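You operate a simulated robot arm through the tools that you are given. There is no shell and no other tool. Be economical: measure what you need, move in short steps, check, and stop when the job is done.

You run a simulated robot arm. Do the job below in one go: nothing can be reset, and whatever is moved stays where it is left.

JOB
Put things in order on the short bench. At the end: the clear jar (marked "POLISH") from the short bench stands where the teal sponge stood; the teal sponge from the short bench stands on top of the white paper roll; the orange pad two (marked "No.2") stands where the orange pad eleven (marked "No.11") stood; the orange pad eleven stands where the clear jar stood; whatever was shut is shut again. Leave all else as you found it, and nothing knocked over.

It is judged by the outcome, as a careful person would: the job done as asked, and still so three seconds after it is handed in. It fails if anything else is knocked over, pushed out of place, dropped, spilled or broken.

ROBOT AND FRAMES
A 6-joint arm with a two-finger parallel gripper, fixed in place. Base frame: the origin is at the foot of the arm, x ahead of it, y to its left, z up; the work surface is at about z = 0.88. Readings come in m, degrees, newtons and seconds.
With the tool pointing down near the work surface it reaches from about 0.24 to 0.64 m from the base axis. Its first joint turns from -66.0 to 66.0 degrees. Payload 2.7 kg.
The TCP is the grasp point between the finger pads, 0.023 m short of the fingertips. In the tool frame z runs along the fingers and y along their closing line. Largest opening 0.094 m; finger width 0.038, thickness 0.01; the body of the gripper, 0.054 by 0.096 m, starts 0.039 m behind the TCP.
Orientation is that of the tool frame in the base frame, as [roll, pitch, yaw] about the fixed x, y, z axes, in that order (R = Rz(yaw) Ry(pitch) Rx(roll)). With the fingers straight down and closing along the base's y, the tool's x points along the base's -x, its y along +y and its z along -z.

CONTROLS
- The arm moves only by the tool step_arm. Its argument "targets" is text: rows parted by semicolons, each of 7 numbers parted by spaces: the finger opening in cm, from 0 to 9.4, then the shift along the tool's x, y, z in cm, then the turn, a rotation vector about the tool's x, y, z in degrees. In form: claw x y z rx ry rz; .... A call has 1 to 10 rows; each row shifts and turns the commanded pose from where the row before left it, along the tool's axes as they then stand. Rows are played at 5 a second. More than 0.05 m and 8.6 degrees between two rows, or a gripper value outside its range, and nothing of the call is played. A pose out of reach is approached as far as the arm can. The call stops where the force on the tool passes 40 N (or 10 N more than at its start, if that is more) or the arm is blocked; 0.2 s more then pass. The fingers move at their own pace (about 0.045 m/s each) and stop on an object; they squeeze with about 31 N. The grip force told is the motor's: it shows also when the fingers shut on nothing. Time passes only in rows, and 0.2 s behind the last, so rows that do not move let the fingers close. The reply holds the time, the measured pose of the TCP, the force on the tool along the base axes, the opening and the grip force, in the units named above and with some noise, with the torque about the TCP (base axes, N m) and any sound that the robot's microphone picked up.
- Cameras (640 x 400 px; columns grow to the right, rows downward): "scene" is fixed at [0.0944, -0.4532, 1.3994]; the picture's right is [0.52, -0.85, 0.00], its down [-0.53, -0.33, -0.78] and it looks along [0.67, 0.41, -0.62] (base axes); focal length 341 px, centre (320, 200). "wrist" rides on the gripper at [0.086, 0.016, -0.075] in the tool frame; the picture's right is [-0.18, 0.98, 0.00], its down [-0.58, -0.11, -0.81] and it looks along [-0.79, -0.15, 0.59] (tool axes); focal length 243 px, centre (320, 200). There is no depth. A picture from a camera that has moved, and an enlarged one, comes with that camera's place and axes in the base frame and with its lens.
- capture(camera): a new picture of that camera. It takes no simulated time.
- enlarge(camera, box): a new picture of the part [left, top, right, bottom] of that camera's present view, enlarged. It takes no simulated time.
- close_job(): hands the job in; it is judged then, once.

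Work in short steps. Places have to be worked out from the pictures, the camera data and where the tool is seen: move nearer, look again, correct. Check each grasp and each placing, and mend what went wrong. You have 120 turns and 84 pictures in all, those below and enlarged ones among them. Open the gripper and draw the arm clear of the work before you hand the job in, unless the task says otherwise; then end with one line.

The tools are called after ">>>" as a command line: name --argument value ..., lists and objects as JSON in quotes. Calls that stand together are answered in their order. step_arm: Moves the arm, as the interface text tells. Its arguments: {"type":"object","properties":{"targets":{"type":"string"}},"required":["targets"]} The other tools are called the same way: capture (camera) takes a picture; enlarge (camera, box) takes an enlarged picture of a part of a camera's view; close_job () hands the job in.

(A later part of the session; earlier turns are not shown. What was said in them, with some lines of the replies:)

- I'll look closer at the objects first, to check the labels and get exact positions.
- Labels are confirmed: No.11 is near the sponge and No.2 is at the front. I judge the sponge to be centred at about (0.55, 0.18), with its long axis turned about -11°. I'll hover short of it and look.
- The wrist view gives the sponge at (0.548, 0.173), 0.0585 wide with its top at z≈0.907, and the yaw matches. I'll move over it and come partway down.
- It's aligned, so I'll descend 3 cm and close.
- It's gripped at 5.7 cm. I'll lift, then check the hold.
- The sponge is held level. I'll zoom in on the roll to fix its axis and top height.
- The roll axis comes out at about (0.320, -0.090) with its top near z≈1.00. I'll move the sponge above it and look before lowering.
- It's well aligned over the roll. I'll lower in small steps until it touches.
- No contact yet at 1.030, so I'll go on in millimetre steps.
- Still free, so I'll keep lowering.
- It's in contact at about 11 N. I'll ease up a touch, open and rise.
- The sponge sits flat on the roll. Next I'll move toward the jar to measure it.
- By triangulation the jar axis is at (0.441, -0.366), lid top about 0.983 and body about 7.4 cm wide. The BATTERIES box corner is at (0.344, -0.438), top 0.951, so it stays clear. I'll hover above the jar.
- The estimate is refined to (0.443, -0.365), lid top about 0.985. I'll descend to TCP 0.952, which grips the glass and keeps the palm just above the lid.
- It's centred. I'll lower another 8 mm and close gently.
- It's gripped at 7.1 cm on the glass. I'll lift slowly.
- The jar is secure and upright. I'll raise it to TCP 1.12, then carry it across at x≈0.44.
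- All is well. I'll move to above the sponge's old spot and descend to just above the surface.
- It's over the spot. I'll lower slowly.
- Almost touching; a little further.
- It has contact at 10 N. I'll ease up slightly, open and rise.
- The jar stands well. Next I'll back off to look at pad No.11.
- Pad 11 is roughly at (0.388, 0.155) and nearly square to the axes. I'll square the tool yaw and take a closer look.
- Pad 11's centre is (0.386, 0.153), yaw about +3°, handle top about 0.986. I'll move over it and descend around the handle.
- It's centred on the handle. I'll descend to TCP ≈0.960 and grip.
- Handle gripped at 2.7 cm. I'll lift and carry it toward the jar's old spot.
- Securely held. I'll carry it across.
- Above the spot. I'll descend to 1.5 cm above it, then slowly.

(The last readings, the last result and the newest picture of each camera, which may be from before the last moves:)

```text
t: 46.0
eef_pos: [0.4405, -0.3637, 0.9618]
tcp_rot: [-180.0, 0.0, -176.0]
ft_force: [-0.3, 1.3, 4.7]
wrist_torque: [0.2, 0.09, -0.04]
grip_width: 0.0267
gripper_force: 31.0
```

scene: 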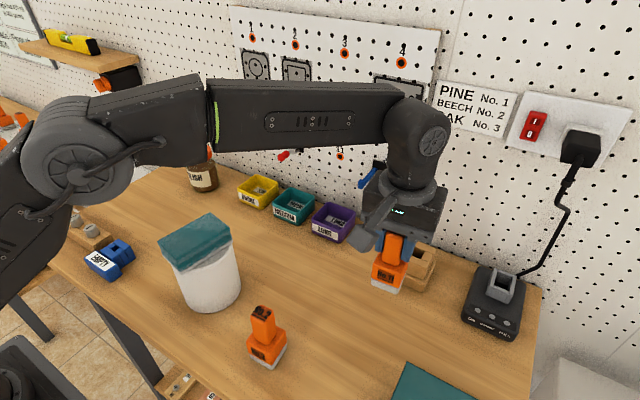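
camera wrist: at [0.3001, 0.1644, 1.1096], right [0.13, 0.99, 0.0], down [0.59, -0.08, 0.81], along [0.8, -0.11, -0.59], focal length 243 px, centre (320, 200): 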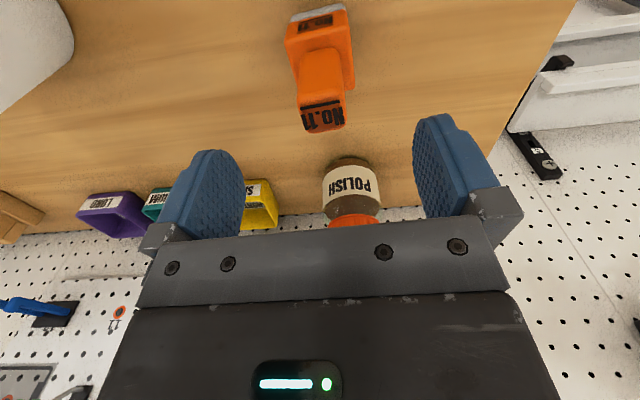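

It has touched down. I'll release and rise.

>>> step_arm --targets "2 0 0 0.05 0 0 0;6 0 0 0 0 0 0;9 0 0 0 0 0 0;9 0 0 0 0 0 0;9 0 0 0 0 0 0;9 0 0 -2 0 0 0;9 0 0 -4 0 0 0;9 0 0 -4 0 0 0;9 0 0 -4 0 0 0;9 0 0 0 0 0 0"

>>> enlarge --camera "scene" --box '[256, 200, 496, 350]'

>>> capture --camera "wrist"

```text
t: 48.2
eef_pos: [0.4398, -0.3611, 1.101]
tcp_rot: [180.0, 0.0, -175.9]
ft_force: [-0.7, -0.1, 0.9]
wrist_torque: [0.01, -0.02, 0.03]
grip_width: 0.0902
gripper_force: 0.0
```

```text
2.67 times, centred on (376, 275) of scene
camera zoom: at [0.0944, -0.4532, 1.3994], right [0.52, -0.85, 0.0], down [-0.53, -0.33, -0.78], along [0.67, 0.41, -0.62], focal length 910 px, centre (171, 0)
```

zoom: 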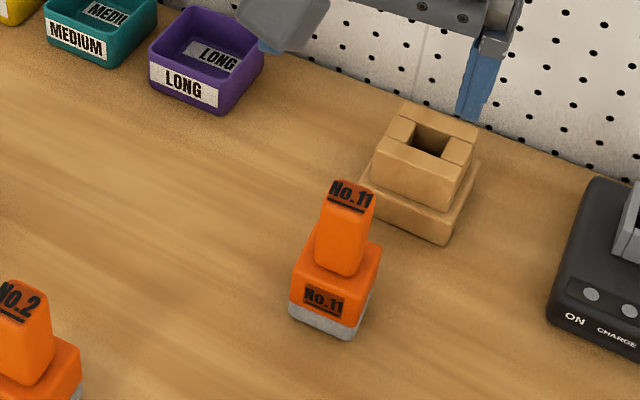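

```text
42 pictures are left
camera wrist: at [0.3538, -0.3522, 1.1776], right [0.12, 0.99, 0.0], down [0.59, -0.07, 0.81], along [0.8, -0.09, -0.59], focal length 243 px, centre (320, 200)
```

wrist: 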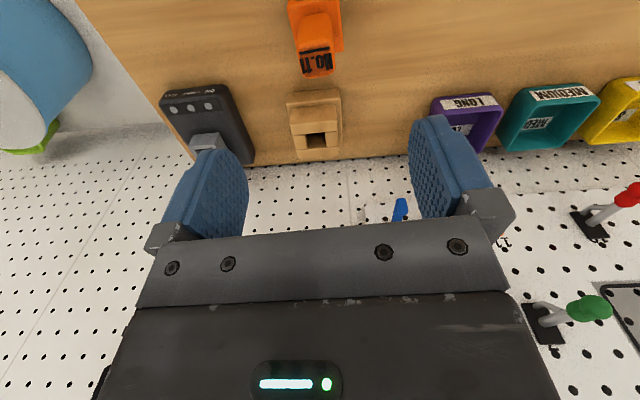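

No.11 is in place. I'll back off to view pad No.2, which the scene view puts at about (0.286, -0.243).

>>> step_arm --targets "9.4 3.52 2.27 0 0 0 0;9.4 3.52 2.27 0 0 0 0;9.4 3.52 2.27 0 0 0 0;9.4 3.52 2.27 0 0 0 0;9.4 3.52 2.27 0 0 0 0;9.4 3.52 2.27 0 0 0 0;9.4 0 0 0 0 0 0"

>>> capture --camera "wrist"

>>> enlarge --camera "wrist" --box '[240, 20, 432, 140]'

```text
t: 49.8
eef_pos: [0.219, -0.2412, 1.1027]
tcp_rot: [180.0, 0.0, -176.0]
ft_force: [-0.2, 0.1, -0.6]
wrist_torque: [0.0, -0.03, 0.02]
grip_width: 0.0939
gripper_force: 0.0
```

```text
41 pictures are left
camera wrist: at [0.1331, -0.2317, 1.179], right [0.12, 0.99, 0.0], down [0.59, -0.07, 0.81], along [0.8, -0.09, -0.59], focal length 243 px, centre (320, 200)
```

wrist: 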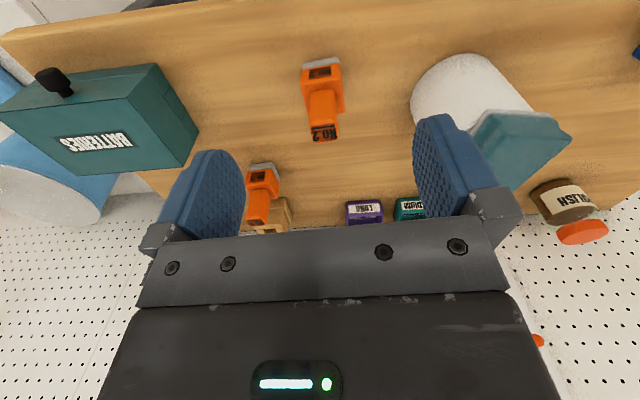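

```text
3.33 times, centred on (336, 80) of wrist
camera zoom: at [0.1331, -0.2317, 1.179], right [0.12, 0.99, 0.0], down [0.59, -0.07, 0.81], along [0.8, -0.09, -0.59], focal length 809 px, centre (267, 600)
```

zoom: 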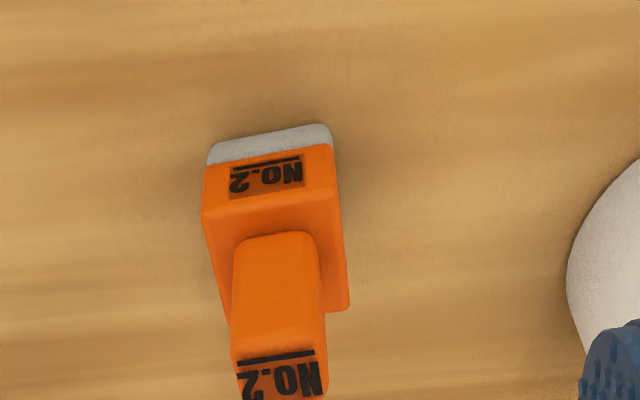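

Pad 2 is at (0.286, -0.245), yaw about +3°. I'll move over it and check before gripping.

>>> step_arm --targets "9.4 -3.4 -0.4 0 0 0 0;9.4 -3.3 -0.4 0 0 0 0;9.4 0 0 4 0 0 0;9.4 0 0 3 0 0 0;9.4 0 0 0 0 0 0"

>>> capture --camera "wrist"

>>> enlarge --camera "scene" --box '[160, 240, 400, 390]'

```text
t: 51.0
eef_pos: [0.2853, -0.2443, 1.0315]
tcp_rot: [-180.0, 0.1, -176.0]
ft_force: [0.1, 0.2, -0.2]
wrist_torque: [-0.02, -0.02, 0.01]
grip_width: 0.094
gripper_force: 0.0
```

```text
39 pictures are left
camera wrist: at [0.2001, -0.2344, 1.1075], right [0.12, 0.99, 0.0], down [0.59, -0.07, 0.81], along [0.8, -0.09, -0.59], focal length 243 px, centre (320, 200)
```

wrist: 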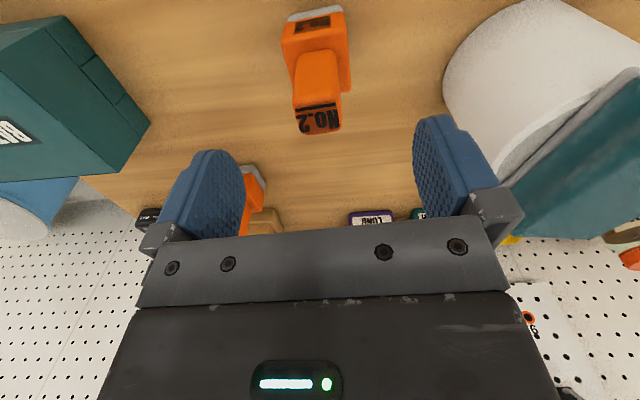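

```text
2.67 times, centred on (280, 315) of scene
camera zoom: at [0.0944, -0.4532, 1.3994], right [0.52, -0.85, 0.0], down [-0.53, -0.33, -0.78], along [0.67, 0.41, -0.62], focal length 910 px, centre (427, -107)
```

zoom: 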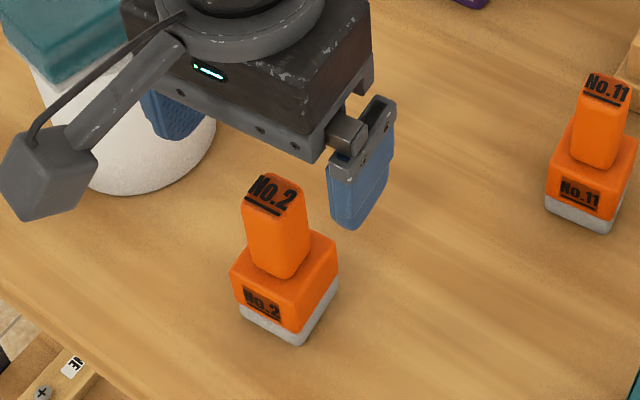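

Centred and clear of the roll. I'll descend and grip.

>>> step_arm --targets "9.4 0 0 3 0 0 0;9.4 0 0 3 0 0 0;9.4 0 0 1.1 0 0 0;9.4 0 0 0 0 0 0;2 0 0 0 0 0 0;2 0 0 0 0 0 0;2 0 0 0 0 0 0;2 0 0 0 0 0 0;2 0 0 0 0 0 0;2 0 0 0 0 0 0"

>>> step_arm --targets "2 0 0 -2 0 0 0;2 0 0 -4 0 0 0;2 0 0 -4 0 0 0;2 0 0 -4 0 0 0;2 0 0 -3.5 0 0 0;2 0 0 0 0 0 0"

>>> capture --camera "scene"

```text
t: 53.2
eef_pos: [0.2858, -0.2443, 0.9615]
tcp_rot: [-180.0, 0.0, -176.0]
ft_force: [0.9, 0.0, 0.0]
wrist_torque: [-0.03, -0.04, 0.01]
grip_width: 0.0268
gripper_force: 30.8
```

```text
t: 54.6
eef_pos: [0.2876, -0.2475, 1.1352]
tcp_rot: [-180.0, 0.1, -175.9]
ft_force: [0.2, 0.3, -1.2]
wrist_torque: [0.01, -0.03, 0.02]
grip_width: 0.0267
gripper_force: 31.0
```

```text
37 pictures are left
```

scene: 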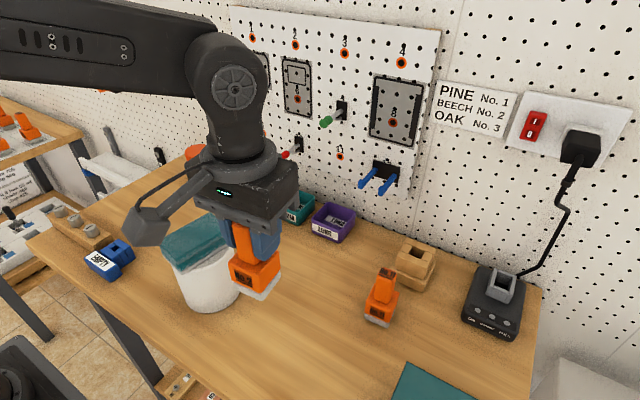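

Pad 2 is lifted. I'll carry it around the roll at x≈0.43 to No.11's old spot.

>>> step_arm --targets "2 -3.62 0.875 0 0 0 0;2 -3.62 0.875 0 0 0 0;2 -3.62 0.875 0 0 0 0;2 -3.62 0.875 0 0 0 0;2 -0.31 4.39 0 0 0 0;2 -0.31 4.39 0 0 0 0;2 -0.31 4.39 0 0 0 0;2 -0.31 4.39 0 0 0 0;2 -0.31 4.39 0 0 0 0;2 0 0 0 0 0 0"

>>> step_arm --targets "2 1.1 4.54 0 0 0 0;2 1.1 4.54 0 0 0 0;2 1.1 4.54 0 0 0 0;2 0 0 4 0 0 0;2 0 0 4 0 0 0;2 0 0 0 0 0 0"

>>> capture --camera "scene"

```text
t: 56.8
eef_pos: [0.4336, 0.0203, 1.1363]
tcp_rot: [-180.0, -0.1, -176.0]
ft_force: [0.2, 0.0, -1.3]
wrist_torque: [-0.01, 0.0, 0.03]
grip_width: 0.027
gripper_force: 30.7
```

```text
t: 58.2
eef_pos: [0.3883, 0.1519, 1.0561]
tcp_rot: [-180.0, 0.1, -176.0]
ft_force: [0.0, 0.3, -1.3]
wrist_torque: [0.01, -0.01, 0.02]
grip_width: 0.0267
gripper_force: 30.7
```

```text
36 pictures are left
```

scene: 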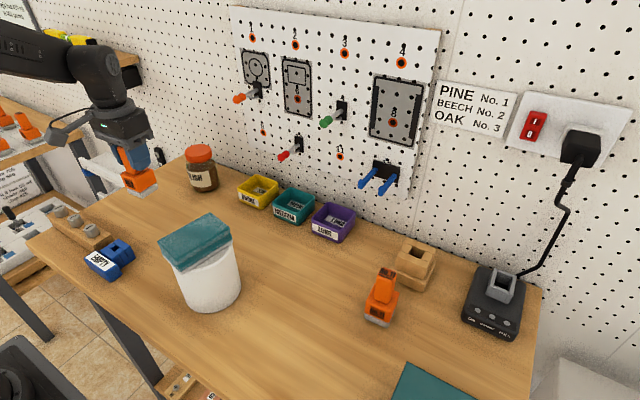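

Over the target. I'll lower toward the surface.

>>> step_arm --targets "2 0 0.1 3 0 0 0;2 0 0 3 0 0 0;2 0 0 2 0 0 0;2 0 0 0.8 0 0 0;2 0 0 0 0 0 0"

```text
t: 59.4
eef_pos: [0.3857, 0.1526, 0.9678]
tcp_rot: [180.0, 0.0, -176.0]
ft_force: [0.0, 0.3, -2.6]
wrist_torque: [0.0, -0.02, 0.04]
grip_width: 0.0269
gripper_force: 31.0
```

>>> step_arm --targets "2 -0.05 0 0.4 0 0 0;2 0 0 0.2 0 0 0;2 0 0 0 0 0 0"

```text
t: 60.2
eef_pos: [0.3877, 0.154, 0.9624]
tcp_rot: [179.9, 0.0, -176.0]
ft_force: [-1.8, 0.0, -1.8]
wrist_torque: [0.03, -0.03, -0.01]
grip_width: 0.0269
gripper_force: 31.0
```

>>> step_arm --targets "2 0 0 0.1 0 0 0;2 0 0 0.1 0 0 0;2 0 0 0 0 0 0"

```text
t: 61.0
eef_pos: [0.3874, 0.1546, 0.9601]
tcp_rot: [179.8, 0.2, -175.9]
ft_force: [-6.1, 0.2, 22.6]
wrist_torque: [-0.1, 0.09, -0.06]
grip_width: 0.0269
gripper_force: 30.9
```

Firm contact. I'll back off 1.5 mm, release, rise and check.

>>> step_arm --targets "2 0 0 -0.15 0 0 0;6 0 0 0 0 0 0;9 0 0 0 0 0 0;9 0 0 0 0 0 0;9 0 0 0 0 0 0;9 0 0 -2 0 0 0;9 0 0 -4 0 0 0;9 0 0 -4 0 0 0;9 0 0 -4 0 0 0;9 0 0 0 0 0 0"

>>> step_arm --targets "9 4 -2 -2 0 0 0;9 4 -2 -2 0 0 0;9 0 0 0 0 0 0"

>>> capture --camera "scene"

>>> capture --camera "wrist"

```text
t: 63.2
eef_pos: [0.3889, 0.1518, 1.1026]
tcp_rot: [-180.0, 0.1, -176.0]
ft_force: [0.6, 0.1, -0.7]
wrist_torque: [-0.01, -0.02, 0.01]
grip_width: 0.0902
gripper_force: 0.0
```

```text
t: 64.0
eef_pos: [0.3115, 0.1063, 1.143]
tcp_rot: [-180.0, 0.1, -175.9]
ft_force: [0.9, 0.5, -0.7]
wrist_torque: [-0.03, -0.01, 0.01]
grip_width: 0.0899
gripper_force: 0.1
```

```text
35 pictures are left
```

scene: 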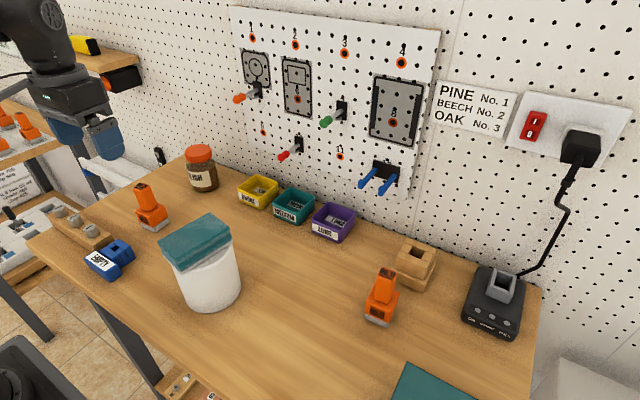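

```text
34 pictures are left
camera wrist: at [0.2257, 0.1171, 1.2194], right [0.12, 0.99, 0.0], down [0.59, -0.07, 0.81], along [0.8, -0.09, -0.59], focal length 243 px, centre (320, 200)
```

wrist: 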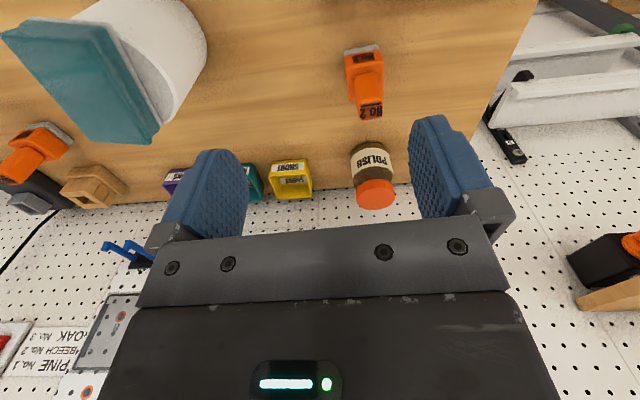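

All four items stand where they should, nothing else has moved, and the gripper is open and clear. Nothing that was shut was opened, so I'm handing in.

>>> close_job

```text
The job is handed in.
```

The job is handed in: the POLISH jar stands where the sponge was, the sponge is on the paper roll, No.2 is where No.11 was, and No.11 is where the jar was. Nothing was knocked over.
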